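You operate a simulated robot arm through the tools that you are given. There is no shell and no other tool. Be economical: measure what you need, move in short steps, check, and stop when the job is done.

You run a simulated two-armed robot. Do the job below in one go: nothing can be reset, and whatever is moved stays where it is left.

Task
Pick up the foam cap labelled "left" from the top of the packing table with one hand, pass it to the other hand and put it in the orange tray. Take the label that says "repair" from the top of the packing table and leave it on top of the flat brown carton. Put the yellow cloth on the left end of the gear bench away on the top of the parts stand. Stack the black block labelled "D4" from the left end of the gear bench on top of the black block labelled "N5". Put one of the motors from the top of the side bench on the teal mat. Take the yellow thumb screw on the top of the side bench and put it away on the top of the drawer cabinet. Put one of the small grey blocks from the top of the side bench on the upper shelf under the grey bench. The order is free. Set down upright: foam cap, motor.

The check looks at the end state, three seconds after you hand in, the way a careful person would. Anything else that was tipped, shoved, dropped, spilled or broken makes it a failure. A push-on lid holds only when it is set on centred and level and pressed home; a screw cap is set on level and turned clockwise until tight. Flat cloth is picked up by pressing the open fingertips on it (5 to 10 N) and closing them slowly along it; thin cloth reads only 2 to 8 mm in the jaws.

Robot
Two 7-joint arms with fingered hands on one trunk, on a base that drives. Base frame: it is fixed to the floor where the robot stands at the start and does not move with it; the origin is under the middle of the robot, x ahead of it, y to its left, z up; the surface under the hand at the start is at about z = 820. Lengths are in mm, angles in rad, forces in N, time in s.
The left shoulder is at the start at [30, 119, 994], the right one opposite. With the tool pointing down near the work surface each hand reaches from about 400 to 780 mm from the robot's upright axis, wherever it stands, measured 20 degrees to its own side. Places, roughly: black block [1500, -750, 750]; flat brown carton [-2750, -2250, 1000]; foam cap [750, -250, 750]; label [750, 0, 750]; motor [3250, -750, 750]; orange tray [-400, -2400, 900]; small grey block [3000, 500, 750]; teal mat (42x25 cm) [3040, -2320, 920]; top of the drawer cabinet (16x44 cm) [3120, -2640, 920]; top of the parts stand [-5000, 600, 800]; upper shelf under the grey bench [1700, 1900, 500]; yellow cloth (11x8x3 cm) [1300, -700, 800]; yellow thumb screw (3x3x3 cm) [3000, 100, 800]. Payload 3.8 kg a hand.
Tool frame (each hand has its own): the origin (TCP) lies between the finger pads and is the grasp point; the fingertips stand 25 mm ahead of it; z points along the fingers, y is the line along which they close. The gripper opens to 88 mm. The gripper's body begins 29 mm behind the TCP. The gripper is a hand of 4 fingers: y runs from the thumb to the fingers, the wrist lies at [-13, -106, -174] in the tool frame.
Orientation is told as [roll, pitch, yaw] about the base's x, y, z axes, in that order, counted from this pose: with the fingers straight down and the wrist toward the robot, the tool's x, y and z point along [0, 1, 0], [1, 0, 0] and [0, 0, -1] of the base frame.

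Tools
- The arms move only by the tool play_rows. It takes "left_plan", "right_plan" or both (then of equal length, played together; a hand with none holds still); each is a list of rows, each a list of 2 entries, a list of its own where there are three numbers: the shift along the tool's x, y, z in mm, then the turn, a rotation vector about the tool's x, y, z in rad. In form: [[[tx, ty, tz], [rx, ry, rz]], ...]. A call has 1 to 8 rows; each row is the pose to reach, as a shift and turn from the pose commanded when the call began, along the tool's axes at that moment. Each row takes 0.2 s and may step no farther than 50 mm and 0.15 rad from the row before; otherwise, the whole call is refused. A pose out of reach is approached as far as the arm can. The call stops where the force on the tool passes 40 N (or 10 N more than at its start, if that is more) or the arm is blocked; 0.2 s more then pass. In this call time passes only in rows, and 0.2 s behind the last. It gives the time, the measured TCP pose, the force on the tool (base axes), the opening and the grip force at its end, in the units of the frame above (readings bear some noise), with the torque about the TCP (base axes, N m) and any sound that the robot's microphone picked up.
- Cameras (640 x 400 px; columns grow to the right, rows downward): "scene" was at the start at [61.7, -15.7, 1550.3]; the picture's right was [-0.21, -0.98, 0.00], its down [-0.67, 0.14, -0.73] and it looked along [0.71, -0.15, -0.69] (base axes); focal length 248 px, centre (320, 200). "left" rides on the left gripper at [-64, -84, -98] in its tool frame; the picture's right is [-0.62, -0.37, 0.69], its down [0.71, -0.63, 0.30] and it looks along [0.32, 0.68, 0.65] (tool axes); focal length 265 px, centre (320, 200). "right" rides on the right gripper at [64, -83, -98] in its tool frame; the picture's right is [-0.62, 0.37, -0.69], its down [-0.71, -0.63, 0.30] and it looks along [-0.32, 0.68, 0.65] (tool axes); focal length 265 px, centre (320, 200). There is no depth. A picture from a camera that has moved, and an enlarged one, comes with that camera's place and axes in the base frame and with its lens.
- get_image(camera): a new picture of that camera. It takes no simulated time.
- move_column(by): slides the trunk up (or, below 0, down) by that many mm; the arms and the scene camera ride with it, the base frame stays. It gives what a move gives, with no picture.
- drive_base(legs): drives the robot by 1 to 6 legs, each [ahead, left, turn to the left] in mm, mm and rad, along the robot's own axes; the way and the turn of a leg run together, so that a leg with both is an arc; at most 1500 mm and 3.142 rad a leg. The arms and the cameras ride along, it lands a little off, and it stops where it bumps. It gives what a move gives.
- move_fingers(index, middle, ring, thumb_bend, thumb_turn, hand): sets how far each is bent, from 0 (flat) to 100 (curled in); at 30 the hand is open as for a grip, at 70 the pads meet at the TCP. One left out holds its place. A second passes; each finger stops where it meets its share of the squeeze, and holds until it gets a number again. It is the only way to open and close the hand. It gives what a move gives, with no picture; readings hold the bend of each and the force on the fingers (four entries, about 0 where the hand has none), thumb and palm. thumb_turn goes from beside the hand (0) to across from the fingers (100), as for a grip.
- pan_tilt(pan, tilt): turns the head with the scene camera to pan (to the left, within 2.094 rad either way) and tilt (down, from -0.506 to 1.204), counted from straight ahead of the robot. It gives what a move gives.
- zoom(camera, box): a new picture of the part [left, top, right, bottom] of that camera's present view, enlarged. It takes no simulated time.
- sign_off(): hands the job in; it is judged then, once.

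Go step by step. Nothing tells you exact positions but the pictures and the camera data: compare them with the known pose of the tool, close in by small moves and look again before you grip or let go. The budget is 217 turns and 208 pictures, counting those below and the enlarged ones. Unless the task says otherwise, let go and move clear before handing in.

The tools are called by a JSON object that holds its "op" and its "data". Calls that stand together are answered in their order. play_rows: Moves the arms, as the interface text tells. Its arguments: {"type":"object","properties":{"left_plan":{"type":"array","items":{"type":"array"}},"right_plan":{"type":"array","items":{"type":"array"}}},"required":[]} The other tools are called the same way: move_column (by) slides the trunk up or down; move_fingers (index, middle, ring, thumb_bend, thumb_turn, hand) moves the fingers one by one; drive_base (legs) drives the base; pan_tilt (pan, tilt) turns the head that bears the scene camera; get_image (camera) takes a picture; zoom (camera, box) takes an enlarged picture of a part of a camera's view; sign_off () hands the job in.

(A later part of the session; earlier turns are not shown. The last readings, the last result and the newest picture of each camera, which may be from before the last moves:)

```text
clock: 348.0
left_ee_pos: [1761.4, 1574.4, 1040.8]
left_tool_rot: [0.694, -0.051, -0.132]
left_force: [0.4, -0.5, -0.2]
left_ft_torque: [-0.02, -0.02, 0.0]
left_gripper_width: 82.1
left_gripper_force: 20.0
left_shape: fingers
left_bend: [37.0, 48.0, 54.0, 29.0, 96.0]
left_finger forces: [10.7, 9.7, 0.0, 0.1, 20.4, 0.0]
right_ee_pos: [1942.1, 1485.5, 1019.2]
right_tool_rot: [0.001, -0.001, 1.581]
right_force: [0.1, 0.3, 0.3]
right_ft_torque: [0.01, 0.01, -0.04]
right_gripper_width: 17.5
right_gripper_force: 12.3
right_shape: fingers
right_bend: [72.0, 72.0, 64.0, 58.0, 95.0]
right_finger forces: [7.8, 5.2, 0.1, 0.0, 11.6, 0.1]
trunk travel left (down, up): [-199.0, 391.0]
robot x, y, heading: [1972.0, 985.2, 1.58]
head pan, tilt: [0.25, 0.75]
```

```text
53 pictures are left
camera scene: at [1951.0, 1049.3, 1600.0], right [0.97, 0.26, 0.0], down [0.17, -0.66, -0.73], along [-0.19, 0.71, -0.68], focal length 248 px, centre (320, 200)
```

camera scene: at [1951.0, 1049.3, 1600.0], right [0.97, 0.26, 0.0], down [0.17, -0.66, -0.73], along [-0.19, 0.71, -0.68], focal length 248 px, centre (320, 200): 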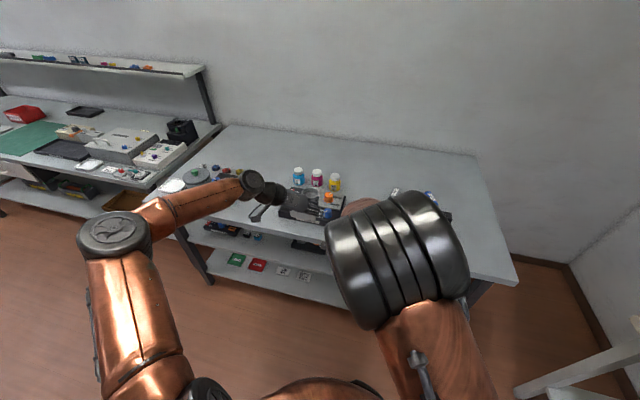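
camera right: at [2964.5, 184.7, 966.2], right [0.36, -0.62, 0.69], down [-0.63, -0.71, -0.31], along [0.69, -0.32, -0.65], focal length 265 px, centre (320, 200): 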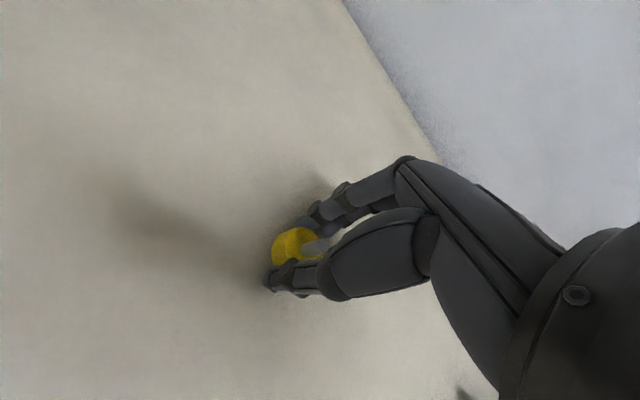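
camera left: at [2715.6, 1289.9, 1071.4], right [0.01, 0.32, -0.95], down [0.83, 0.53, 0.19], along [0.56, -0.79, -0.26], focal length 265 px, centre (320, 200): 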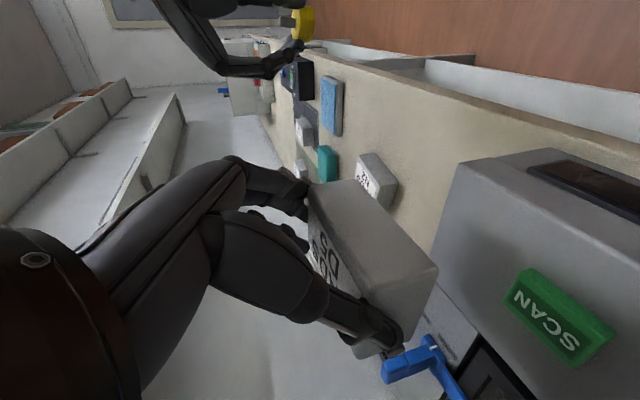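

The grey bench front is at y≈1610, with an upper and lower shelf beneath. I back off a bit, lower the trunk and view the upper shelf.

{"op": "drive_base", "data": {"legs": [[-170, 0, -0.01]]}}

{"op": "move_column", "data": {"by": -195}}

{"op": "pan_tilt", "data": {"pan": 0.2, "tilt": 0.6}}

{"op": "get_image", "data": {"camera": "scene"}}

```text
clock: 349.5
left_ee_pos: [1770.5, 1402.0, 1042.1]
left_tool_rot: [0.694, -0.051, -0.146]
left_force: [-0.7, -0.5, 0.1]
left_ft_torque: [0.0, -0.02, 0.02]
left_gripper_width: 82.1
left_gripper_force: 20.3
left_shape: fingers
left_bend: [37.0, 48.0, 54.0, 29.0, 96.0]
left_finger forces: [10.7, 9.7, 0.0, 0.0, 20.3, 0.0]
right_ee_pos: [1950.0, 1310.6, 1019.4]
right_tool_rot: [0.002, -0.001, 1.569]
right_force: [0.1, 0.7, 0.6]
right_ft_torque: [0.01, -0.03, -0.01]
right_gripper_width: 17.8
right_gripper_force: 12.5
right_shape: fingers
right_bend: [72.0, 72.0, 64.0, 58.0, 95.0]
right_finger forces: [7.8, 5.2, 0.0, 0.1, 11.6, 0.0]
trunk travel left (down, up): [-199.0, 391.0]
robot x, y, heading: [1972.6, 815.9, 1.569]
head pan, tilt: [0.25, 0.75]
```

```text
clock: 351.6
left_ee_pos: [1768.9, 1402.3, 847.0]
left_tool_rot: [0.692, -0.05, -0.145]
left_force: [0.4, -1.1, -1.0]
left_ft_torque: [-0.01, -0.03, -0.01]
left_gripper_width: 82.4
left_gripper_force: 20.5
left_shape: fingers
left_bend: [37.0, 48.0, 54.0, 29.0, 96.0]
left_finger forces: [10.7, 9.6, 0.0, 0.0, 20.2, 0.1]
right_ee_pos: [1950.2, 1311.3, 823.3]
right_tool_rot: [0.002, 0.0, 1.569]
right_force: [-0.6, -0.3, 0.2]
right_ft_torque: [0.02, -0.03, 0.0]
right_gripper_width: 17.6
right_gripper_force: 12.2
right_shape: fingers
right_bend: [72.0, 72.0, 64.0, 58.0, 95.0]
right_finger forces: [7.8, 5.3, 0.0, 0.0, 11.6, 0.0]
trunk travel left (down, up): [-4.0, 586.0]
robot x, y, heading: [1969.7, 814.7, 1.568]
head pan, tilt: [0.25, 0.75]
```

```text
clock: 352.3
left_ee_pos: [1769.5, 1402.6, 846.2]
left_tool_rot: [0.69, -0.052, -0.145]
left_force: [-0.2, 0.2, -0.6]
left_ft_torque: [0.02, 0.01, 0.03]
left_gripper_width: 82.2
left_gripper_force: 20.5
left_shape: fingers
left_bend: [37.0, 48.0, 54.0, 29.0, 96.0]
left_finger forces: [10.6, 9.7, 0.0, 0.0, 20.3, 0.0]
right_ee_pos: [1950.0, 1312.2, 824.2]
right_tool_rot: [0.003, 0.0, 1.569]
right_force: [0.7, 0.8, 0.2]
right_ft_torque: [-0.02, 0.01, 0.0]
right_gripper_width: 17.6
right_gripper_force: 12.2
right_shape: fingers
right_bend: [72.0, 72.0, 64.0, 58.0, 95.0]
right_finger forces: [7.8, 5.2, 0.1, 0.1, 11.6, 0.0]
trunk travel left (down, up): [-4.0, 586.0]
robot x, y, heading: [1971.9, 815.2, 1.566]
head pan, tilt: [0.201, 0.6]
```

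```text
52 pictures are left
camera scene: at [1955.1, 880.9, 1417.8], right [0.98, 0.2, 0.0], down [0.11, -0.55, -0.82], along [-0.16, 0.81, -0.57], focal length 248 px, centre (320, 200)
```

scene: 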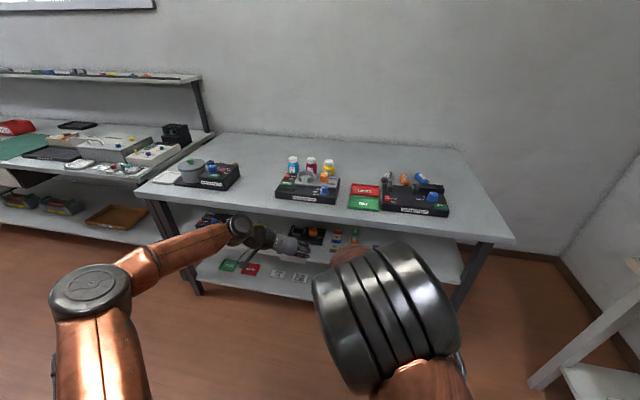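

The right part of the upper shelf (z≈500, front y≈1631) is free. I drive right and lower the left hand to shelf height in front of the bench.

{"op": "drive_base", "data": {"legs": [[0, -380, 0.005]]}}

{"op": "play_rows", "data": {"left_plan": [[[-27, 0, 33], [0, 0, 0]], [[-54, 0, 66], [0, 0, 0]], [[-82, 0, 99], [0, 0, 0]], [[-109, 0, 132], [0, 0, 0]], [[-136, 0, 165], [0, 0, 0]], [[-164, 0, 198], [0, 0, 0]], [[-178, 0, 215], [0, 0, 0]]]}}

{"op": "get_image", "data": {"camera": "scene"}}

{"op": "get_image", "data": {"camera": "left"}}

```text
clock: 354.7
left_ee_pos: [2145.7, 1400.3, 845.6]
left_tool_rot: [0.693, -0.051, -0.142]
left_force: [0.3, 0.8, -1.1]
left_ft_torque: [-0.02, -0.02, 0.0]
left_gripper_width: 82.4
left_gripper_force: 19.7
left_shape: fingers
left_bend: [37.0, 48.0, 54.0, 29.0, 96.0]
left_finger forces: [10.6, 9.7, 0.0, 0.1, 20.3, 0.0]
right_ee_pos: [2327.6, 1311.6, 823.3]
right_tool_rot: [0.002, 0.0, 1.575]
right_force: [0.1, -0.5, 0.4]
right_ft_torque: [-0.03, 0.05, 0.01]
right_gripper_width: 17.6
right_gripper_force: 12.4
right_shape: fingers
right_bend: [72.0, 72.0, 64.0, 58.0, 95.0]
right_finger forces: [7.8, 5.2, 0.0, 0.0, 11.5, 0.0]
trunk travel left (down, up): [-4.0, 586.0]
robot x, y, heading: [2351.4, 814.3, 1.572]
head pan, tilt: [0.201, 0.6]
```

```text
clock: 356.3
left_ee_pos: [2159.6, 1400.4, 567.4]
left_tool_rot: [0.695, -0.051, -0.142]
left_force: [-1.2, 0.5, -0.8]
left_ft_torque: [-0.02, -0.01, 0.02]
left_gripper_width: 82.0
left_gripper_force: 19.7
left_shape: fingers
left_bend: [37.0, 48.0, 54.0, 29.0, 96.0]
left_finger forces: [10.6, 9.6, 0.1, 0.0, 20.0, 0.1]
right_ee_pos: [2326.4, 1310.6, 823.5]
right_tool_rot: [0.001, 0.001, 1.573]
right_force: [0.3, -0.4, -0.3]
right_ft_torque: [-0.01, 0.01, 0.0]
right_gripper_width: 17.5
right_gripper_force: 12.0
right_shape: fingers
right_bend: [72.0, 72.0, 64.0, 58.0, 95.0]
right_finger forces: [7.8, 5.2, 0.0, 0.0, 11.6, 0.0]
trunk travel left (down, up): [-4.0, 586.0]
robot x, y, heading: [2353.9, 813.0, 1.571]
head pan, tilt: [0.201, 0.6]
```

```text
51 pictures are left
camera scene: at [2333.2, 880.6, 1417.8], right [0.98, 0.2, 0.0], down [0.11, -0.55, -0.82], along [-0.17, 0.81, -0.57], focal length 248 px, centre (320, 200)
```

scene: 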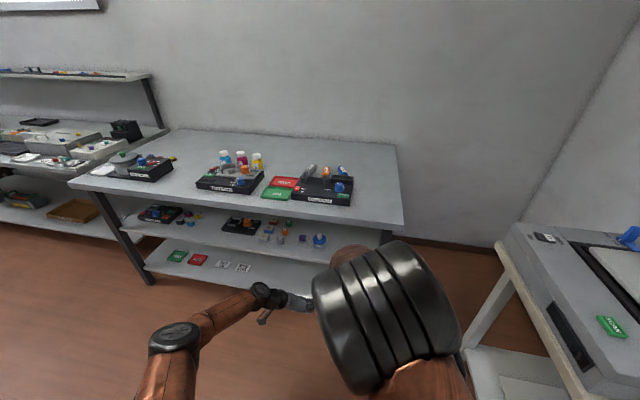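

```text
50 pictures are left
camera left: at [2060.8, 1301.0, 597.2], right [-0.32, 0.01, -0.95], down [-0.53, 0.83, 0.19], along [0.78, 0.56, -0.26], focal length 265 px, centre (320, 200)
```

left: 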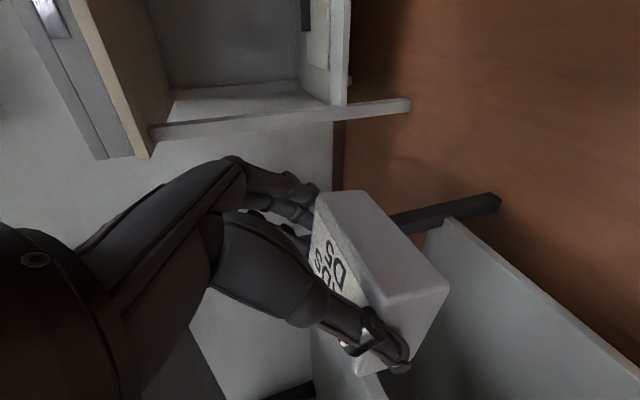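

The upper shelf is at about z≈548; space right of x≈2180 is free at the front. I raise to z≈615, shift right, and drive in.

{"op": "play_rows", "data": {"left_plan": [[[10, 17, -12], [0, 0, 0]], [[20, 34, -24], [0, 0, 0]], [[31, 50, -37], [0, 0, 0]]]}}

{"op": "drive_base", "data": {"legs": [[255, 0, 0]]}}

{"op": "get_image", "data": {"camera": "left"}}

{"op": "zoom", "data": {"camera": "scene", "box": [140, 180, 420, 340]}}

```text
clock: 357.1
left_ee_pos: [2208.2, 1392.7, 616.4]
left_tool_rot: [0.693, -0.05, -0.139]
left_force: [-0.6, 0.1, -0.7]
left_ft_torque: [-0.02, 0.0, 0.01]
left_gripper_width: 81.8
left_gripper_force: 19.8
left_shape: fingers
left_bend: [38.0, 48.0, 54.0, 29.0, 96.0]
left_finger forces: [10.6, 9.7, 0.0, 0.0, 20.1, 0.0]
right_ee_pos: [2326.5, 1311.2, 823.1]
right_tool_rot: [0.002, 0.001, 1.575]
right_force: [0.0, 0.4, -1.2]
right_ft_torque: [0.0, 0.01, 0.01]
right_gripper_width: 17.8
right_gripper_force: 11.7
right_shape: fingers
right_bend: [72.0, 72.0, 64.0, 58.0, 95.0]
right_finger forces: [7.8, 5.1, 0.0, 0.1, 11.6, 0.1]
trunk travel left (down, up): [-4.0, 586.0]
robot x, y, heading: [2350.8, 814.4, 1.571]
head pan, tilt: [0.201, 0.6]
```

```text
clock: 359.0
left_ee_pos: [2207.7, 1652.4, 615.3]
left_tool_rot: [0.692, -0.05, -0.139]
left_force: [-0.2, 0.5, -0.7]
left_ft_torque: [0.0, -0.04, -0.02]
left_gripper_width: 81.9
left_gripper_force: 20.1
left_shape: fingers
left_bend: [38.0, 48.0, 54.0, 29.0, 96.0]
left_finger forces: [10.6, 9.7, 0.1, 0.0, 20.0, 0.0]
right_ee_pos: [2325.4, 1572.2, 824.0]
right_tool_rot: [0.001, 0.002, 1.575]
right_force: [-0.2, -0.8, -1.8]
right_ft_torque: [0.0, 0.02, 0.01]
right_gripper_width: 17.8
right_gripper_force: 12.1
right_shape: fingers
right_bend: [72.0, 72.0, 64.0, 58.0, 95.0]
right_finger forces: [7.8, 5.2, 0.0, 0.1, 11.6, 0.0]
trunk travel left (down, up): [-4.0, 586.0]
robot x, y, heading: [2349.3, 1075.2, 1.573]
head pan, tilt: [0.201, 0.6]
```

```text
49 pictures are left
camera left: at [2107.6, 1555.1, 645.5], right [-0.32, 0.01, -0.95], down [-0.53, 0.83, 0.19], along [0.78, 0.56, -0.26], focal length 265 px, centre (320, 200)
```

left: 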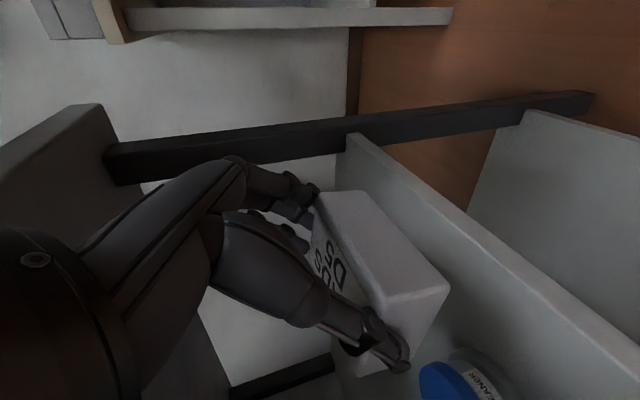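

```text
2.29 times, centred on (280, 260) of scene
camera zoom: at [2332.7, 1141.5, 1417.8], right [0.98, 0.2, 0.0], down [0.11, -0.55, -0.82], along [-0.17, 0.81, -0.57], focal length 568 px, centre (411, 63)
```

zoom: 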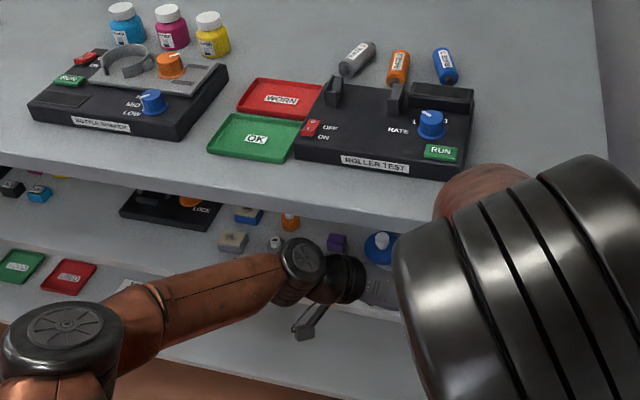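

I see the shelf front edge (y≈1640, z≈548) and a small can to the left-rear. I shift 22 mm right, 28 mm in, and lower to contact.

{"op": "play_rows", "data": {"left_plan": [[[0, 22, 0], [0, 0, 0]], [[12, 22, 9], [0, 0, 0]], [[22, 22, 18], [0, 0, 0]], [[14, 22, 27], [0, 0, 0]], [[9, 22, 33], [0, 0, 0]], [[5, 22, 38], [0, 0, 0]], [[2, 22, 42], [0, 0, 0]]]}}

{"op": "get_image", "data": {"camera": "left"}}

```text
clock: 360.6
left_ee_pos: [2234.4, 1678.7, 584.8]
left_tool_rot: [0.692, -0.05, -0.14]
left_force: [0.5, -0.3, -0.2]
left_ft_torque: [-0.03, 0.0, 0.02]
left_gripper_width: 82.2
left_gripper_force: 19.7
left_shape: fingers
left_bend: [38.0, 48.0, 54.0, 29.0, 96.0]
left_finger forces: [10.6, 9.7, 0.1, 0.0, 19.9, 0.1]
right_ee_pos: [2325.6, 1570.8, 823.0]
right_tool_rot: [0.002, 0.0, 1.575]
right_force: [0.4, -0.1, 0.1]
right_ft_torque: [-0.02, -0.04, -0.02]
right_gripper_width: 17.7
right_gripper_force: 12.7
right_shape: fingers
right_bend: [72.0, 72.0, 64.0, 58.0, 95.0]
right_finger forces: [7.8, 5.2, 0.1, 0.0, 11.6, 0.0]
trunk travel left (down, up): [-4.0, 586.0]
robot x, y, heading: [2348.8, 1072.1, 1.574]
head pan, tilt: [0.201, 0.6]
```

```text
47 pictures are left
camera left: at [2135.1, 1580.4, 614.8], right [-0.32, 0.01, -0.95], down [-0.53, 0.83, 0.19], along [0.78, 0.56, -0.26], focal length 265 px, centre (320, 200)
```

left: 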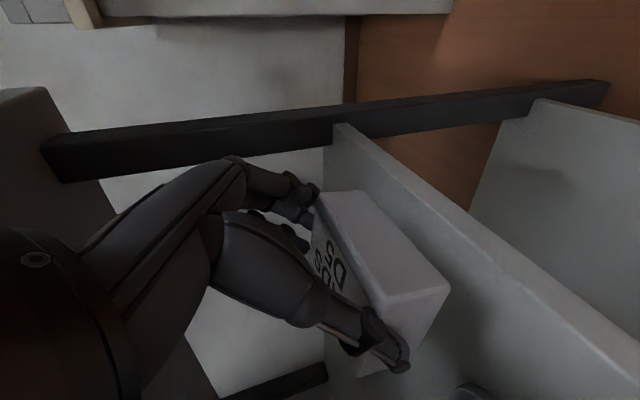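

Still no contact. I lower further in small steps.

{"op": "play_rows", "data": {"left_plan": [[[-4, 0, 5], [0, 0, 0]], [[-8, 0, 9], [0, 0, 0]], [[-11, 0, 13], [0, 0, 0]], [[-14, 0, 17], [0, 0, 0]], [[-17, 0, 20], [0, 0, 0]]]}}

{"op": "get_image", "data": {"camera": "left"}}

```text
clock: 361.8
left_ee_pos: [2235.8, 1679.0, 561.3]
left_tool_rot: [0.693, -0.052, -0.141]
left_force: [0.0, 0.1, -0.4]
left_ft_torque: [-0.03, -0.01, -0.01]
left_gripper_width: 81.5
left_gripper_force: 20.2
left_shape: fingers
left_bend: [38.0, 48.0, 54.0, 29.0, 96.0]
left_finger forces: [10.6, 9.6, 0.1, 0.1, 20.0, 0.0]
right_ee_pos: [2325.0, 1571.1, 823.4]
right_tool_rot: [0.002, 0.001, 1.574]
right_force: [0.3, -0.5, -0.8]
right_ft_torque: [0.01, 0.01, 0.02]
right_gripper_width: 17.7
right_gripper_force: 12.4
right_shape: fingers
right_bend: [72.0, 72.0, 64.0, 58.0, 95.0]
right_finger forces: [7.8, 5.1, 0.1, 0.0, 11.6, 0.0]
trunk travel left (down, up): [-4.0, 586.0]
robot x, y, heading: [2351.0, 1073.3, 1.57]
head pan, tilt: [0.201, 0.6]
```

```text
46 pictures are left
camera left: at [2136.5, 1579.8, 590.3], right [-0.32, 0.01, -0.95], down [-0.53, 0.83, 0.19], along [0.78, 0.56, -0.26], focal length 265 px, centre (320, 200)
```

left: 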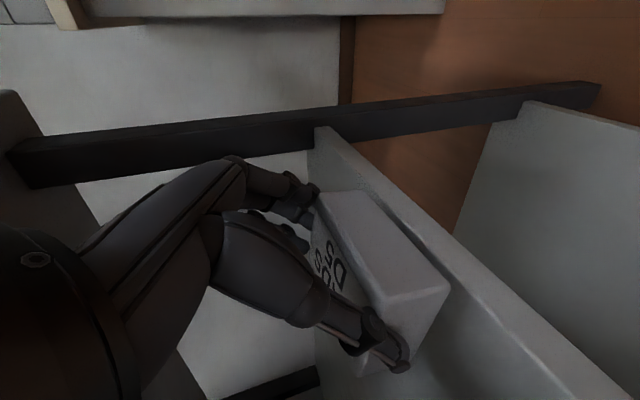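

{"op": "play_rows", "data": {"left_plan": [[[-3, 0, 3], [0, 0, 0]], [[-6, 0, 7], [0, 0, 0]], [[-9, 0, 10], [0, 0, 0]], [[-11, 0, 13], [0, 0, 0]], [[-13, 0, 16], [0, 0, 0]], [[-15, 0, 19], [0, 0, 0]]]}}

{"op": "get_image", "data": {"camera": "left"}}

```text
clock: 363.2
left_ee_pos: [2236.2, 1679.7, 541.6]
left_tool_rot: [0.698, -0.053, -0.137]
left_force: [-3.6, -1.7, 31.7]
left_ft_torque: [0.1, -0.22, 0.22]
left_gripper_width: 83.6
left_gripper_force: 28.0
left_shape: fingers
left_bend: [37.0, 48.0, 54.0, 23.0, 98.0]
left_finger forces: [17.4, 8.8, 2.1, 0.0, 26.8, 0.0]
right_ee_pos: [2325.3, 1568.1, 825.5]
right_tool_rot: [0.002, -0.005, 1.575]
right_force: [-0.5, 0.3, 0.6]
right_ft_torque: [-0.01, 0.03, 0.01]
right_gripper_width: 17.7
right_gripper_force: 12.3
right_shape: fingers
right_bend: [72.0, 72.0, 64.0, 58.0, 95.0]
right_finger forces: [7.7, 5.2, 0.0, 0.0, 11.7, 0.0]
trunk travel left (down, up): [-4.0, 586.0]
robot x, y, heading: [2352.5, 1073.0, 1.569]
head pan, tilt: [0.201, 0.6]
```

```text
45 pictures are left
camera left: at [2137.5, 1580.1, 569.5], right [-0.32, 0.02, -0.95], down [-0.53, 0.82, 0.19], along [0.78, 0.57, -0.25], focal length 265 px, centre (320, 200)
```

left: 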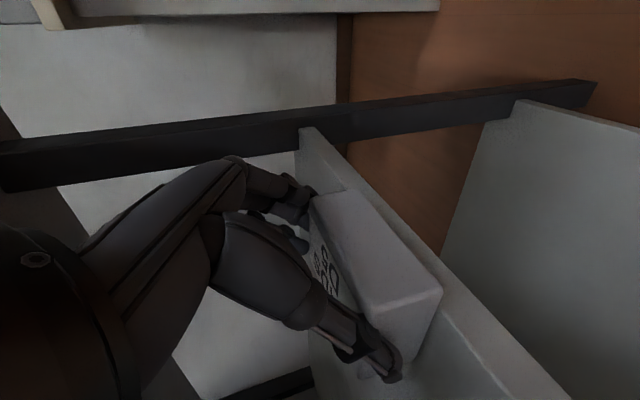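

D5 is down on the shelf, inside its edge. I ease off, open and withdraw.

{"op": "play_rows", "data": {"left_plan": [[[2, 0, -2], [0, 0, 0]]]}}

{"op": "move_fingers", "data": {"hand": "left", "index": 16, "middle": 16, "ring": 16, "thumb_bend": 12}}

{"op": "play_rows", "data": {"left_plan": [[[6, 0, -8], [0, 0, 0]], [[16, 0, -20], [0, 0, 0]], [[26, 0, -40], [0, 0, 0]], [[16, 0, -70], [0, 0, 0]], [[0, 0, -100], [0, 0, 0]]]}}

{"op": "drive_base", "data": {"legs": [[-260, 0, 0]]}}

{"op": "get_image", "data": {"camera": "left"}}

```text
clock: 363.6
left_ee_pos: [2236.7, 1678.3, 540.8]
left_tool_rot: [0.698, -0.052, -0.137]
left_force: [-6.2, -0.1, 26.9]
left_ft_torque: [0.12, -0.21, 0.2]
left_gripper_width: 83.3
left_gripper_force: 26.1
left_shape: fingers
left_bend: [37.0, 48.0, 54.0, 23.0, 98.0]
left_finger forces: [15.2, 8.8, 3.1, 0.0, 26.0, 0.0]
right_ee_pos: [2325.9, 1568.8, 824.8]
right_tool_rot: [0.002, -0.001, 1.576]
right_force: [-0.3, 0.2, 0.1]
right_ft_torque: [-0.02, -0.02, 0.02]
right_gripper_width: 17.9
right_gripper_force: 12.4
right_shape: fingers
right_bend: [72.0, 72.0, 64.0, 58.0, 95.0]
right_finger forces: [7.8, 5.3, 0.1, 0.0, 11.6, 0.0]
trunk travel left (down, up): [-4.0, 586.0]
robot x, y, heading: [2349.4, 1069.5, 1.569]
head pan, tilt: [0.201, 0.6]
```

```text
clock: 364.6
left_ee_pos: [2237.4, 1677.8, 538.9]
left_tool_rot: [0.693, -0.051, -0.142]
left_force: [-1.2, -1.1, 4.3]
left_ft_torque: [0.04, 0.23, 0.03]
left_gripper_width: 114.5
left_gripper_force: 2.0
left_shape: fingers
left_bend: [16.0, 16.0, 16.0, 8.0, 99.0]
left_finger forces: [0.0, 0.0, 0.1, 0.0, 4.4, 0.0]
right_ee_pos: [2325.4, 1571.2, 824.1]
right_tool_rot: [0.001, -0.002, 1.574]
right_force: [0.1, 0.0, 0.2]
right_ft_torque: [0.06, -0.01, -0.01]
right_gripper_width: 17.5
right_gripper_force: 12.3
right_shape: fingers
right_bend: [72.0, 72.0, 64.0, 58.0, 95.0]
right_finger forces: [7.7, 5.2, 0.0, 0.0, 11.6, 0.2]
trunk travel left (down, up): [-4.0, 586.0]
robot x, y, heading: [2350.5, 1072.3, 1.575]
head pan, tilt: [0.201, 0.6]
```

```text
clock: 365.8
left_ee_pos: [2223.9, 1613.6, 614.1]
left_tool_rot: [0.692, -0.052, -0.139]
left_force: [-0.1, -0.2, 0.0]
left_ft_torque: [-0.03, -0.05, -0.03]
left_gripper_width: 113.5
left_gripper_force: 0.0
left_shape: fingers
left_bend: [16.0, 16.0, 16.0, 11.0, 98.0]
left_finger forces: [0.0, 0.1, 0.0, 0.0, 0.0, 0.0]
right_ee_pos: [2325.4, 1571.3, 824.3]
right_tool_rot: [0.002, 0.0, 1.574]
right_force: [0.1, 0.0, 0.0]
right_ft_torque: [0.03, -0.02, -0.01]
right_gripper_width: 17.8
right_gripper_force: 12.4
right_shape: fingers
right_bend: [72.0, 72.0, 64.0, 58.0, 95.0]
right_finger forces: [7.8, 5.2, 0.0, 0.0, 11.6, 0.0]
trunk travel left (down, up): [-4.0, 586.0]
robot x, y, heading: [2351.9, 1071.0, 1.569]
head pan, tilt: [0.201, 0.6]
```

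```text
clock: 367.6
left_ee_pos: [2221.9, 1366.5, 614.5]
left_tool_rot: [0.695, -0.05, -0.134]
left_force: [0.4, -0.8, -0.4]
left_ft_torque: [0.01, -0.01, 0.01]
left_gripper_width: 113.5
left_gripper_force: 0.1
left_shape: fingers
left_bend: [16.0, 16.0, 16.0, 11.0, 98.0]
left_finger forces: [0.0, 0.0, 0.0, 0.1, 0.1, 0.1]
right_ee_pos: [2323.6, 1324.1, 824.4]
right_tool_rot: [0.002, 0.0, 1.581]
right_force: [-0.4, -0.5, -0.9]
right_ft_torque: [0.01, 0.04, -0.01]
right_gripper_width: 18.0
right_gripper_force: 12.6
right_shape: fingers
right_bend: [72.0, 72.0, 64.0, 58.0, 95.0]
right_finger forces: [7.8, 5.2, 0.1, 0.0, 11.6, 0.0]
trunk travel left (down, up): [-4.0, 586.0]
robot x, y, heading: [2354.5, 822.8, 1.581]
head pan, tilt: [0.201, 0.6]
```

```text
44 pictures are left
camera left: at [2123.2, 1266.4, 644.0], right [-0.32, 0.01, -0.95], down [-0.54, 0.82, 0.19], along [0.78, 0.57, -0.26], focal length 265 px, centre (320, 200)
```

left: 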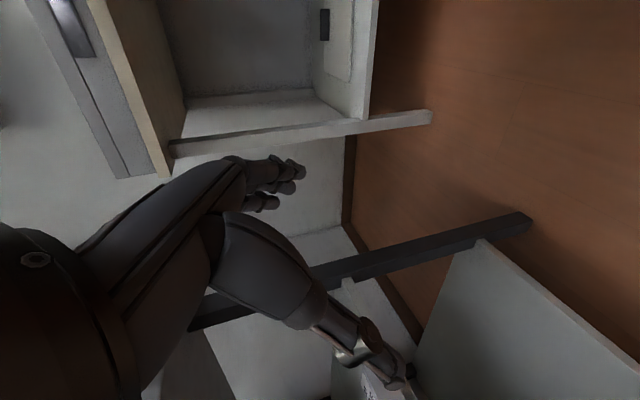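

D5 stays on the shelf. Now the motor: raise the trunk, return to the side bench and move south to y≈−650.

{"op": "move_column", "data": {"by": 215}}

{"op": "drive_base", "data": {"legs": [[0, 190, 0], [0, 0, -1.581], [0, -800, 0], [0, -720, 0]]}}

{"op": "pan_tilt", "data": {"pan": -0.15, "tilt": 0.55}}

{"op": "get_image", "data": {"camera": "scene"}}

```text
clock: 369.9
left_ee_pos: [2221.6, 1366.1, 827.7]
left_tool_rot: [0.692, -0.051, -0.133]
left_force: [0.0, 0.5, 0.3]
left_ft_torque: [-0.01, -0.01, 0.0]
left_gripper_width: 113.4
left_gripper_force: 0.0
left_shape: fingers
left_bend: [16.0, 16.0, 16.0, 11.0, 98.0]
left_finger forces: [0.0, 0.0, 0.0, 0.0, 0.0, 0.0]
right_ee_pos: [2323.4, 1322.7, 1036.9]
right_tool_rot: [0.003, -0.002, 1.581]
right_force: [0.0, 0.5, 0.4]
right_ft_torque: [0.03, -0.01, 0.03]
right_gripper_width: 17.8
right_gripper_force: 12.7
right_shape: fingers
right_bend: [72.0, 72.0, 64.0, 58.0, 95.0]
right_finger forces: [7.8, 5.1, 0.0, 0.0, 11.5, 0.0]
trunk travel left (down, up): [-219.0, 371.0]
robot x, y, heading: [2350.8, 822.7, 1.579]
head pan, tilt: [0.201, 0.6]
```

```text
clock: 382.8
left_ee_pos: [2701.9, -587.9, 828.1]
left_tool_rot: [0.692, -0.051, -1.724]
left_force: [-0.3, -0.1, 0.0]
left_ft_torque: [-0.02, 0.01, -0.01]
left_gripper_width: 113.4
left_gripper_force: 0.1
left_shape: fingers
left_bend: [16.0, 16.0, 16.0, 12.0, 98.0]
left_finger forces: [0.0, 0.1, 0.0, 0.0, 0.1, 0.1]
right_ee_pos: [2656.4, -688.1, 1038.9]
right_tool_rot: [0.001, -0.001, -0.01]
right_force: [0.1, 0.3, 0.3]
right_ft_torque: [0.02, -0.03, -0.05]
right_gripper_width: 17.4
right_gripper_force: 12.0
right_shape: fingers
right_bend: [72.0, 72.0, 64.0, 59.0, 95.0]
right_finger forces: [7.5, 4.9, 0.0, 0.0, 11.1, 0.0]
trunk travel left (down, up): [-219.0, 371.0]
robot x, y, heading: [2153.6, -705.6, -0.01]
head pan, tilt: [0.201, 0.6]
```

```text
clock: 383.6
left_ee_pos: [2701.5, -586.8, 829.3]
left_tool_rot: [0.692, -0.05, -1.725]
left_force: [-0.1, 0.2, -0.5]
left_ft_torque: [0.0, 0.04, -0.02]
left_gripper_width: 113.5
left_gripper_force: 0.1
left_shape: fingers
left_bend: [16.0, 16.0, 16.0, 12.0, 98.0]
left_finger forces: [0.1, 0.0, 0.0, 0.0, 0.1, 0.0]
right_ee_pos: [2655.9, -686.9, 1037.8]
right_tool_rot: [0.001, 0.001, -0.011]
right_force: [-0.4, 0.1, -0.1]
right_ft_torque: [0.01, 0.04, 0.02]
right_gripper_width: 17.0
right_gripper_force: 11.8
right_shape: fingers
right_bend: [72.0, 72.0, 64.0, 59.0, 95.0]
right_finger forces: [7.7, 5.0, 0.0, 0.1, 11.2, 0.1]
trunk travel left (down, up): [-219.0, 371.0]
robot x, y, heading: [2157.9, -705.0, -0.014]
head pan, tilt: [-0.15, 0.55]
```

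```text
43 pictures are left
camera scene: at [2227.0, -717.9, 1637.3], right [-0.16, -0.99, 0.0], down [-0.52, 0.08, -0.85], along [0.84, -0.14, -0.52], focal length 248 px, centre (320, 200)
```

scene: 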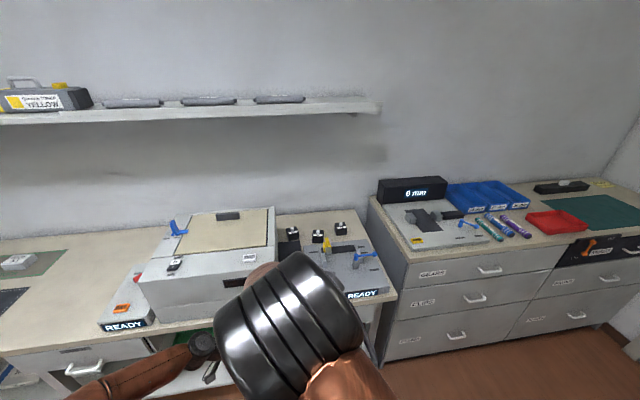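

Three motors stand at the back of the bench (px 292–340, 232). I zoom on them.

{"op": "zoom", "data": {"camera": "scene", "box": [260, 205, 400, 310]}}

```text
3.81 times, centred on (330, 258) of scene
camera zoom: at [2227.0, -717.9, 1637.3], right [-0.16, -0.99, 0.0], down [-0.52, 0.08, -0.85], along [0.84, -0.14, -0.52], focal length 946 px, centre (282, -19)
```

zoom: 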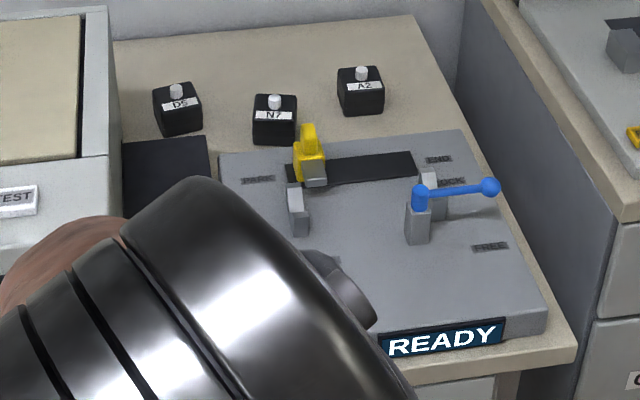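

I'll take motor A2 (≈[3198,−983], ~60 mm cube, base z≈832) with the left hand from above, closing front-to-back. First reorient the left hand and move the right hand aside.

{"op": "play_rows", "data": {"left_plan": [[[19, 0, -23], [0, -0.138, 0]], [[38, 0, -46], [0, -0.276, 0]], [[57, 0, -69], [0, -0.414, 0]], [[76, 0, -92], [0, -0.552, 0]], [[95, 0, -115], [0, -0.69, 0]], [[110, 0, -135], [0, -0.69, 0]]], "right_plan": [[[-35, -5, 0], [0, 0, 0]], [[-70, -10, 0], [0, 0, 0]], [[-105, -15, 0], [0, 0, 0]], [[-140, -20, 0], [0, 0, 0]], [[-170, -25, 0], [0, 0, 0]], [[-190, -30, 0], [0, 0, 0]]]}}

{"op": "play_rows", "data": {"left_plan": [[[0, 0, 0], [0, 0, -0.148]], [[0, 0, 0], [0, 0, -0.296]], [[0, 0, 0], [0, 0, -0.444]], [[0, 0, 0], [0, 0, -0.592]], [[0, 0, 0], [0, 0, -0.74]], [[0, 0, 0], [0, 0, -0.888]], [[0, 0, 0], [0, 0, -1.036]], [[0, 0, 0], [0, 0, -1.184]]]}}

{"op": "play_rows", "data": {"left_plan": [[[0, 0, 0], [0, 0, -0.14]], [[0, 0, 0], [0, 0, -0.28]], [[0, 0, 0], [0, 0, -0.42]], [[0, 0, 0], [0, 0, -0.54]]]}}

{"op": "move_fingers", "data": {"hand": "left", "index": 28, "middle": 28, "ring": 28, "thumb_bend": 30}}

{"op": "drive_base", "data": {"legs": [[0, -375, 0.014], [340, 0, 0]]}}

{"op": "get_image", "data": {"camera": "left"}}

{"op": "get_image", "data": {"camera": "scene"}}

```text
clock: 385.0
left_ee_pos: [2702.0, -577.4, 1003.4]
left_tool_rot: [0.002, -0.049, -1.724]
left_force: [-0.5, -0.7, -1.4]
left_ft_torque: [0.0, -0.02, 0.02]
left_gripper_width: 113.3
left_gripper_force: 0.1
left_shape: fingers
left_bend: [16.0, 16.0, 16.0, 12.0, 98.0]
left_finger forces: [0.1, 0.0, 0.0, 0.0, 0.1, 0.0]
right_ee_pos: [2625.6, -878.3, 1036.9]
right_tool_rot: [0.002, -0.002, -0.008]
right_force: [-0.2, -0.6, -0.7]
right_ft_torque: [0.0, 0.01, 0.02]
right_gripper_width: 17.4
right_gripper_force: 11.2
right_shape: fingers
right_bend: [72.0, 72.0, 64.0, 59.0, 95.0]
right_finger forces: [7.5, 5.0, 0.1, 0.0, 11.1, 0.0]
trunk travel left (down, up): [-219.0, 371.0]
robot x, y, heading: [2155.5, -706.5, -0.012]
head pan, tilt: [-0.15, 0.55]
```

```text
clock: 386.8
left_ee_pos: [2701.7, -578.5, 1003.4]
left_tool_rot: [-0.044, -0.021, -0.537]
left_force: [0.4, 1.1, 0.1]
left_ft_torque: [0.01, 0.01, 0.01]
left_gripper_width: 113.5
left_gripper_force: 0.1
left_shape: fingers
left_bend: [16.0, 16.0, 16.0, 12.0, 98.0]
left_finger forces: [0.0, 0.0, 0.0, 0.0, 0.1, 0.1]
right_ee_pos: [2626.6, -877.6, 1036.5]
right_tool_rot: [0.0, 0.0, -0.01]
right_force: [0.8, -0.1, -0.7]
right_ft_torque: [-0.02, 0.0, 0.01]
right_gripper_width: 17.1
right_gripper_force: 11.9
right_shape: fingers
right_bend: [72.0, 72.0, 64.0, 59.0, 95.0]
right_finger forces: [7.4, 5.1, 0.0, 0.0, 11.1, 0.0]
trunk travel left (down, up): [-219.0, 371.0]
robot x, y, heading: [2157.4, -706.4, -0.006]
head pan, tilt: [-0.15, 0.55]
```

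```text
clock: 387.8
left_ee_pos: [2701.8, -578.9, 1003.5]
left_tool_rot: [-0.05, 0.003, 0.002]
left_force: [0.5, -0.1, 0.4]
left_ft_torque: [0.01, 0.03, 0.0]
left_gripper_width: 113.7
left_gripper_force: 0.1
left_shape: fingers
left_bend: [16.0, 16.0, 16.0, 12.0, 98.0]
left_finger forces: [0.1, 0.1, 0.0, 0.0, 0.0, 0.0]
right_ee_pos: [2626.0, -878.2, 1037.7]
right_tool_rot: [0.001, 0.0, -0.01]
right_force: [-0.2, -0.6, 0.0]
right_ft_torque: [0.0, 0.01, -0.01]
right_gripper_width: 17.1
right_gripper_force: 12.2
right_shape: fingers
right_bend: [72.0, 72.0, 64.0, 59.0, 95.0]
right_finger forces: [7.6, 5.0, 0.0, 0.0, 11.0, 0.1]
trunk travel left (down, up): [-219.0, 371.0]
robot x, y, heading: [2162.1, -702.8, -0.007]
head pan, tilt: [-0.15, 0.55]
```

```text
clock: 388.8
left_ee_pos: [2701.4, -578.2, 1002.5]
left_tool_rot: [-0.05, 0.004, -0.001]
left_force: [-0.5, -0.4, 0.0]
left_ft_torque: [0.01, 0.01, 0.01]
left_gripper_width: 87.7
left_gripper_force: 0.0
left_shape: fingers
left_bend: [28.0, 28.0, 28.0, 30.0, 98.0]
left_finger forces: [0.0, 0.0, 0.0, 0.1, 0.0, 0.1]
right_ee_pos: [2625.3, -876.8, 1036.8]
right_tool_rot: [0.0, -0.001, -0.01]
right_force: [0.1, 0.3, -0.9]
right_ft_torque: [-0.02, -0.01, 0.0]
right_gripper_width: 17.4
right_gripper_force: 11.7
right_shape: fingers
right_bend: [72.0, 72.0, 64.0, 59.0, 95.0]
right_finger forces: [7.5, 5.0, 0.0, 0.0, 11.0, 0.1]
trunk travel left (down, up): [-219.0, 371.0]
robot x, y, heading: [2155.9, -704.5, -0.017]
head pan, tilt: [-0.15, 0.55]
```

```text
clock: 393.1
left_ee_pos: [3058.4, -937.5, 1003.3]
left_tool_rot: [-0.049, 0.006, 0.022]
left_force: [0.5, 0.9, -1.3]
left_ft_torque: [0.0, 0.01, 0.02]
left_gripper_width: 87.9
left_gripper_force: 0.0
left_shape: fingers
left_bend: [28.0, 28.0, 28.0, 30.0, 98.0]
left_finger forces: [0.1, 0.0, 0.0, 0.1, 0.1, 0.0]
right_ee_pos: [2988.8, -1239.0, 1036.5]
right_tool_rot: [0.002, -0.001, 0.013]
right_force: [0.5, 0.0, -0.2]
right_ft_torque: [0.0, 0.01, -0.04]
right_gripper_width: 17.4
right_gripper_force: 11.3
right_shape: fingers
right_bend: [72.0, 72.0, 64.0, 59.0, 95.0]
right_finger forces: [7.6, 5.1, 0.0, 0.0, 11.0, 0.0]
trunk travel left (down, up): [-219.0, 371.0]
robot x, y, heading: [2515.5, -1076.9, 0.014]
head pan, tilt: [-0.15, 0.55]
```

```text
41 pictures are left
camera left: at [2977.2, -999.0, 1103.9], right [-0.36, -0.66, -0.66], down [-0.65, 0.68, -0.34], along [0.67, 0.31, -0.67], focal length 265 px, centre (320, 200)
```

left: 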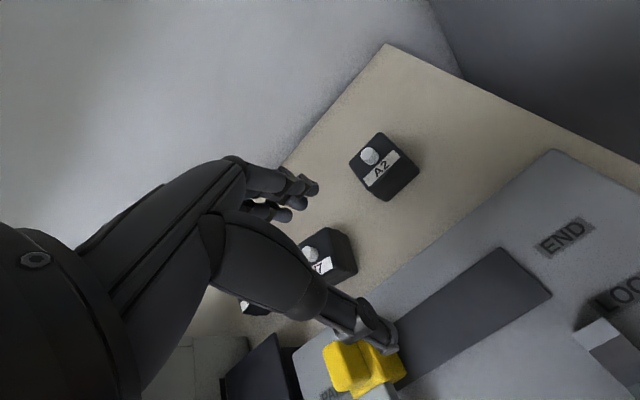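

```text
40 pictures are left
camera scene: at [2587.8, -1089.5, 1637.3], right [-0.14, -0.99, 0.0], down [-0.52, 0.07, -0.85], along [0.84, -0.12, -0.52], focal length 248 px, centre (320, 200)
```

scene: 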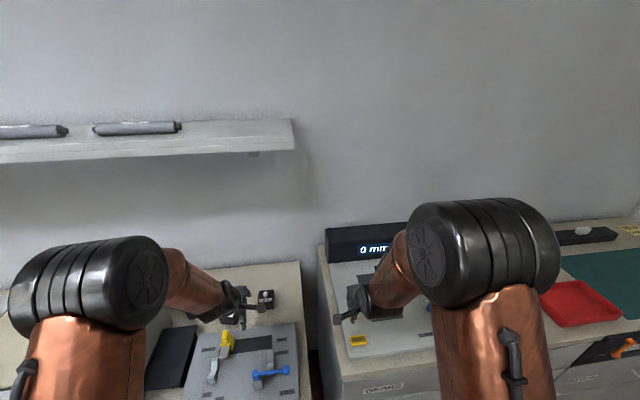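

A2's axis is near [3175,−980]. I move above it (also levelling the hand) and look again.

{"op": "play_rows", "data": {"left_plan": [[[-14, 37, 5], [0, 0.025, 0]], [[-28, 74, 10], [0, 0.049, 0]], [[-43, 112, 15], [0, 0.049, 0]]]}}

{"op": "get_image", "data": {"camera": "left"}}

```text
clock: 393.9
left_ee_pos: [3171.3, -980.5, 989.0]
left_tool_rot: [0.001, 0.005, 0.023]
left_force: [-0.5, 0.9, 0.0]
left_ft_torque: [-0.02, 0.01, -0.01]
left_gripper_width: 87.8
left_gripper_force: 0.1
left_shape: fingers
left_bend: [28.0, 28.0, 28.0, 30.0, 98.0]
left_finger forces: [0.0, 0.0, 0.0, 0.1, 0.0, 0.1]
right_ee_pos: [2990.6, -1238.4, 1037.5]
right_tool_rot: [0.002, 0.001, 0.014]
right_force: [0.2, -0.1, 0.3]
right_ft_torque: [0.01, 0.03, 0.01]
right_gripper_width: 17.4
right_gripper_force: 12.0
right_shape: fingers
right_bend: [72.0, 72.0, 64.0, 59.0, 95.0]
right_finger forces: [7.5, 5.0, 0.0, 0.0, 11.1, 0.0]
trunk travel left (down, up): [-219.0, 371.0]
robot x, y, heading: [2517.1, -1076.7, 0.014]
head pan, tilt: [-0.15, 0.55]
```

```text
39 pictures are left
camera left: at [3090.5, -1045.7, 1087.6], right [-0.36, -0.63, -0.69], down [-0.65, 0.7, -0.3], along [0.67, 0.34, -0.66], focal length 265 px, centre (320, 200)
```

left: 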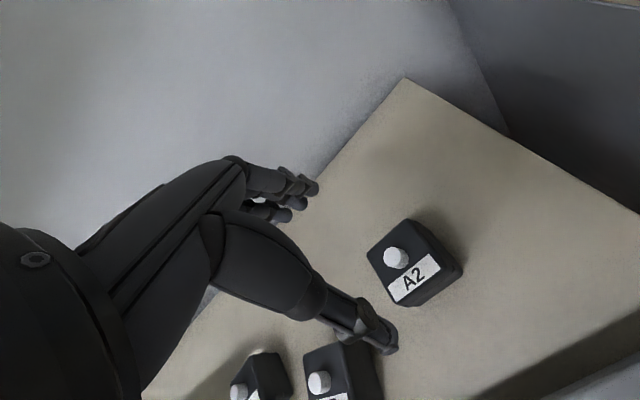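

The shaft tip is at ≈[3182,−979,890]. I lower around the body to z≈868.

{"op": "play_rows", "data": {"left_plan": [[[1, 11, 30], [0, 0, 0]], [[1, 11, 60], [0, 0, 0]], [[1, 11, 90], [0, 0, 0]], [[1, 11, 108], [0, 0, 0]], [[1, 11, 120], [0, 0, 0]]]}}

{"op": "get_image", "data": {"camera": "left"}}

```text
clock: 395.1
left_ee_pos: [3180.1, -974.9, 869.2]
left_tool_rot: [-0.002, 0.004, 0.023]
left_force: [0.7, 0.2, -0.8]
left_ft_torque: [0.01, -0.01, -0.01]
left_gripper_width: 87.3
left_gripper_force: 0.1
left_shape: fingers
left_bend: [28.0, 28.0, 28.0, 30.0, 98.0]
left_finger forces: [0.0, 0.1, 0.0, 0.1, 0.1, 0.0]
right_ee_pos: [2989.1, -1239.0, 1037.1]
right_tool_rot: [0.002, 0.0, 0.015]
right_force: [1.3, -0.3, -0.4]
right_ft_torque: [-0.01, -0.03, 0.0]
right_gripper_width: 17.4
right_gripper_force: 12.0
right_shape: fingers
right_bend: [72.0, 72.0, 64.0, 59.0, 95.0]
right_finger forces: [7.5, 4.9, 0.1, 0.1, 11.0, 0.0]
trunk travel left (down, up): [-219.0, 371.0]
robot x, y, heading: [2516.5, -1075.6, 0.013]
head pan, tilt: [-0.15, 0.55]
```

```text
38 pictures are left
camera left: at [3099.6, -1040.6, 967.2], right [-0.36, -0.63, -0.69], down [-0.65, 0.7, -0.3], along [0.67, 0.34, -0.66], focal length 265 px, centre (320, 200)
```

left: 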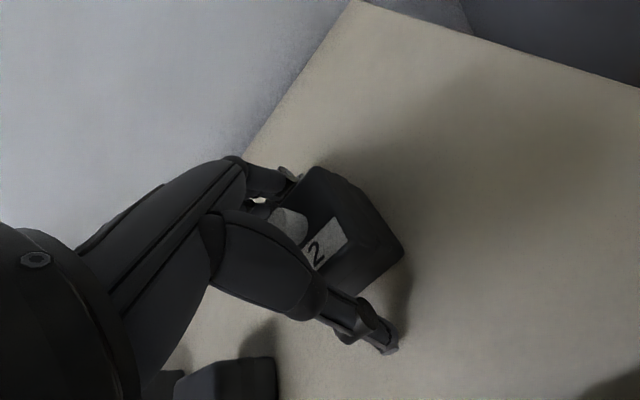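

The motor body is centred between thumb and fingers. I close and lift.

{"op": "move_fingers", "data": {"hand": "left", "index": 44, "middle": 44, "ring": 44, "thumb_bend": 44}}

{"op": "move_fingers", "data": {"hand": "left", "index": 58, "middle": 58, "ring": 58, "thumb_bend": 58}}

{"op": "play_rows", "data": {"left_plan": [[[0, 0, -10], [0, 0, 0]], [[0, 0, -30], [0, 0, 0]], [[0, 0, -60], [0, 0, 0]], [[0, -10, -100], [0, 0, 0]], [[0, -30, -130], [0, 0, 0]]]}}

{"op": "get_image", "data": {"camera": "left"}}

```text
clock: 396.1
left_ee_pos: [3179.7, -975.8, 869.7]
left_tool_rot: [-0.002, 0.004, 0.023]
left_force: [1.0, -0.3, 0.1]
left_ft_torque: [0.01, 0.03, 0.02]
left_gripper_width: 59.3
left_gripper_force: 3.2
left_shape: fingers
left_bend: [41.0, 44.0, 44.0, 43.0, 98.0]
left_finger forces: [4.0, 0.4, 0.0, 0.1, 2.6, 0.1]
right_ee_pos: [2989.5, -1239.2, 1036.2]
right_tool_rot: [0.0, -0.001, 0.015]
right_force: [-0.3, 0.9, -0.7]
right_ft_torque: [0.04, 0.02, 0.01]
right_gripper_width: 17.4
right_gripper_force: 12.0
right_shape: fingers
right_bend: [72.0, 72.0, 64.0, 59.0, 95.0]
right_finger forces: [7.5, 5.0, 0.1, 0.1, 11.0, 0.0]
trunk travel left (down, up): [-219.0, 371.0]
robot x, y, heading: [2516.4, -1075.9, 0.014]
head pan, tilt: [-0.15, 0.55]
```

```text
clock: 397.1
left_ee_pos: [3182.1, -973.7, 870.4]
left_tool_rot: [-0.001, 0.004, 0.023]
left_force: [3.7, 0.7, 5.4]
left_ft_torque: [0.05, -0.36, -0.03]
left_gripper_width: 49.8
left_gripper_force: 21.0
left_shape: fingers
left_bend: [46.0, 50.0, 54.0, 50.0, 96.0]
left_finger forces: [12.6, 9.3, 2.4, 0.1, 17.6, 0.1]
right_ee_pos: [2988.7, -1239.3, 1037.5]
right_tool_rot: [0.0, -0.001, 0.016]
right_force: [0.1, 0.1, -0.7]
right_ft_torque: [-0.01, -0.01, 0.01]
right_gripper_width: 17.7
right_gripper_force: 11.5
right_shape: fingers
right_bend: [72.0, 72.0, 64.0, 59.0, 95.0]
right_finger forces: [7.6, 5.0, 0.0, 0.0, 11.0, 0.0]
trunk travel left (down, up): [-219.0, 371.0]
robot x, y, heading: [2517.5, -1078.0, 0.015]
head pan, tilt: [-0.15, 0.55]
```

```text
clock: 398.3
left_ee_pos: [3147.0, -978.9, 1000.6]
left_tool_rot: [-0.001, 0.006, 0.025]
left_force: [0.0, -0.5, -3.8]
left_ft_torque: [-0.03, -0.04, -0.01]
left_gripper_width: 49.3
left_gripper_force: 17.4
left_shape: fingers
left_bend: [47.0, 51.0, 54.0, 50.0, 96.0]
left_finger forces: [11.2, 4.5, 1.6, 0.0, 17.9, 0.1]
right_ee_pos: [2988.7, -1239.9, 1036.8]
right_tool_rot: [0.001, 0.0, 0.012]
right_force: [0.5, 0.1, -0.5]
right_ft_torque: [-0.01, -0.01, -0.02]
right_gripper_width: 17.6
right_gripper_force: 11.7
right_shape: fingers
right_bend: [72.0, 72.0, 64.0, 59.0, 95.0]
right_finger forces: [7.5, 5.1, 0.0, 0.1, 11.0, 0.0]
trunk travel left (down, up): [-219.0, 371.0]
robot x, y, heading: [2517.2, -1078.4, 0.014]
head pan, tilt: [-0.15, 0.55]
```

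```text
37 pictures are left
camera left: at [3066.9, -1043.9, 1099.1], right [-0.36, -0.63, -0.69], down [-0.65, 0.7, -0.3], along [0.67, 0.34, -0.66], focal length 265 px, centre (320, 200)
```

left: 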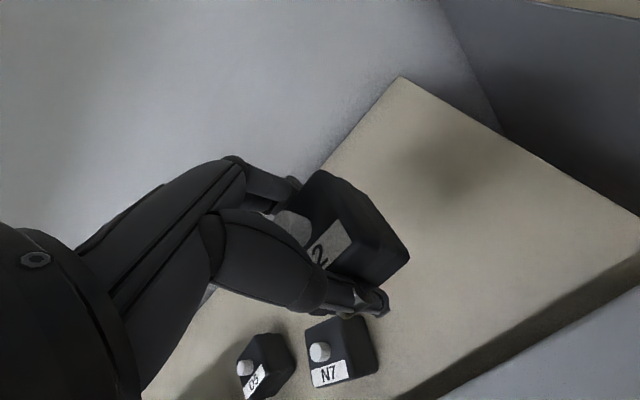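

The motor is held. I tighten slightly, back off and drive south to the teal mat and drawer cabinet.

{"op": "move_fingers", "data": {"hand": "left", "index": 64, "middle": 64, "ring": 64, "thumb_bend": 62}}

{"op": "drive_base", "data": {"legs": [[-380, 0, -0.014], [0, -1200, 0]]}}

{"op": "pan_tilt", "data": {"pan": -0.1, "tilt": 0.6}}

{"op": "get_image", "data": {"camera": "scene"}}

```text
clock: 399.3
left_ee_pos: [3148.1, -978.3, 999.6]
left_tool_rot: [-0.002, 0.004, 0.022]
left_force: [0.4, 0.1, -4.4]
left_ft_torque: [-0.02, -0.03, 0.03]
left_gripper_width: 48.4
left_gripper_force: 24.7
left_shape: fingers
left_bend: [50.0, 55.0, 58.0, 50.0, 95.0]
left_finger forces: [13.3, 7.0, 4.2, 0.0, 25.1, 0.0]
right_ee_pos: [2988.8, -1239.0, 1036.7]
right_tool_rot: [0.002, 0.0, 0.012]
right_force: [0.5, -0.8, -0.1]
right_ft_torque: [-0.01, 0.0, 0.04]
right_gripper_width: 17.4
right_gripper_force: 11.6
right_shape: fingers
right_bend: [72.0, 72.0, 64.0, 59.0, 95.0]
right_finger forces: [7.5, 5.0, 0.1, 0.0, 11.0, 0.1]
trunk travel left (down, up): [-219.0, 371.0]
robot x, y, heading: [2518.9, -1075.9, 0.015]
head pan, tilt: [-0.15, 0.55]
```

```text
clock: 407.3
left_ee_pos: [2771.3, -2161.8, 1000.7]
left_tool_rot: [0.0, 0.004, 0.027]
left_force: [0.2, 0.0, -3.8]
left_ft_torque: [0.0, 0.0, -0.01]
left_gripper_width: 48.2
left_gripper_force: 25.0
left_shape: fingers
left_bend: [50.0, 55.0, 58.0, 50.0, 95.0]
left_finger forces: [13.3, 7.1, 4.2, 0.0, 25.0, 0.0]
right_ee_pos: [2612.0, -2423.8, 1037.6]
right_tool_rot: [0.001, -0.001, 0.019]
right_force: [0.7, 0.8, 0.1]
right_ft_torque: [0.05, 0.0, 0.0]
right_gripper_width: 17.4
right_gripper_force: 12.1
right_shape: fingers
right_bend: [72.0, 72.0, 64.0, 59.0, 95.0]
right_finger forces: [7.4, 5.0, 0.1, 0.1, 11.0, 0.1]
trunk travel left (down, up): [-219.0, 371.0]
robot x, y, heading: [2137.5, -2264.5, 0.018]
head pan, tilt: [-0.15, 0.55]
```

```text
clock: 407.9
left_ee_pos: [2770.6, -2162.0, 1000.2]
left_tool_rot: [-0.002, 0.004, 0.027]
left_force: [0.8, -0.3, -4.2]
left_ft_torque: [0.0, 0.0, 0.04]
left_gripper_width: 48.3
left_gripper_force: 24.5
left_shape: fingers
left_bend: [50.0, 55.0, 58.0, 50.0, 95.0]
left_finger forces: [13.3, 7.1, 4.2, 0.0, 24.9, 0.0]
right_ee_pos: [2613.4, -2423.9, 1037.6]
right_tool_rot: [0.003, 0.0, 0.017]
right_force: [-0.4, -1.1, -0.1]
right_ft_torque: [-0.05, 0.03, 0.04]
right_gripper_width: 17.5
right_gripper_force: 11.4
right_shape: fingers
right_bend: [72.0, 72.0, 64.0, 59.0, 95.0]
right_finger forces: [7.5, 4.9, 0.1, 0.0, 10.9, 0.0]
trunk travel left (down, up): [-219.0, 371.0]
robot x, y, heading: [2134.6, -2266.7, 0.013]
head pan, tilt: [-0.099, 0.6]
```

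```text
36 pictures are left
camera scene: at [2208.5, -2271.2, 1632.8], right [-0.08, -1.0, 0.0], down [-0.56, 0.05, -0.82], along [0.82, -0.07, -0.57], focal length 248 px, centre (320, 200)
```

scene: 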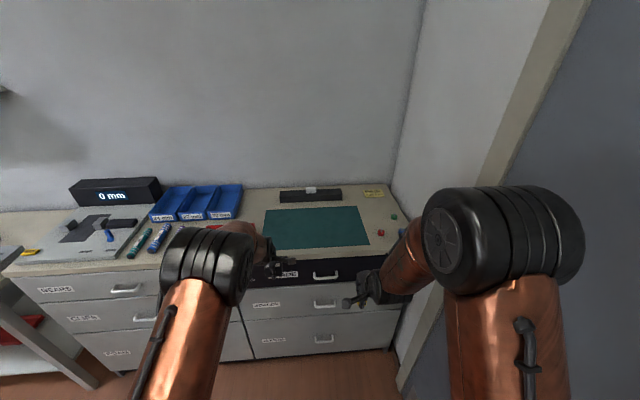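

The teal mat and the strip to its right are visible. I zoom.

{"op": "zoom", "data": {"camera": "scene", "box": [240, 170, 430, 290]}}

```text
3.33 times, centred on (335, 230) of scene
camera zoom: at [2208.5, -2271.2, 1632.8], right [-0.08, -1.0, 0.0], down [-0.56, 0.05, -0.82], along [0.82, -0.07, -0.57], focal length 828 px, centre (270, 100)
```

zoom: 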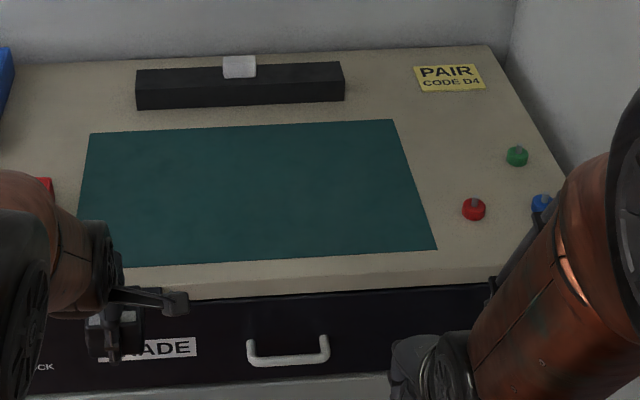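

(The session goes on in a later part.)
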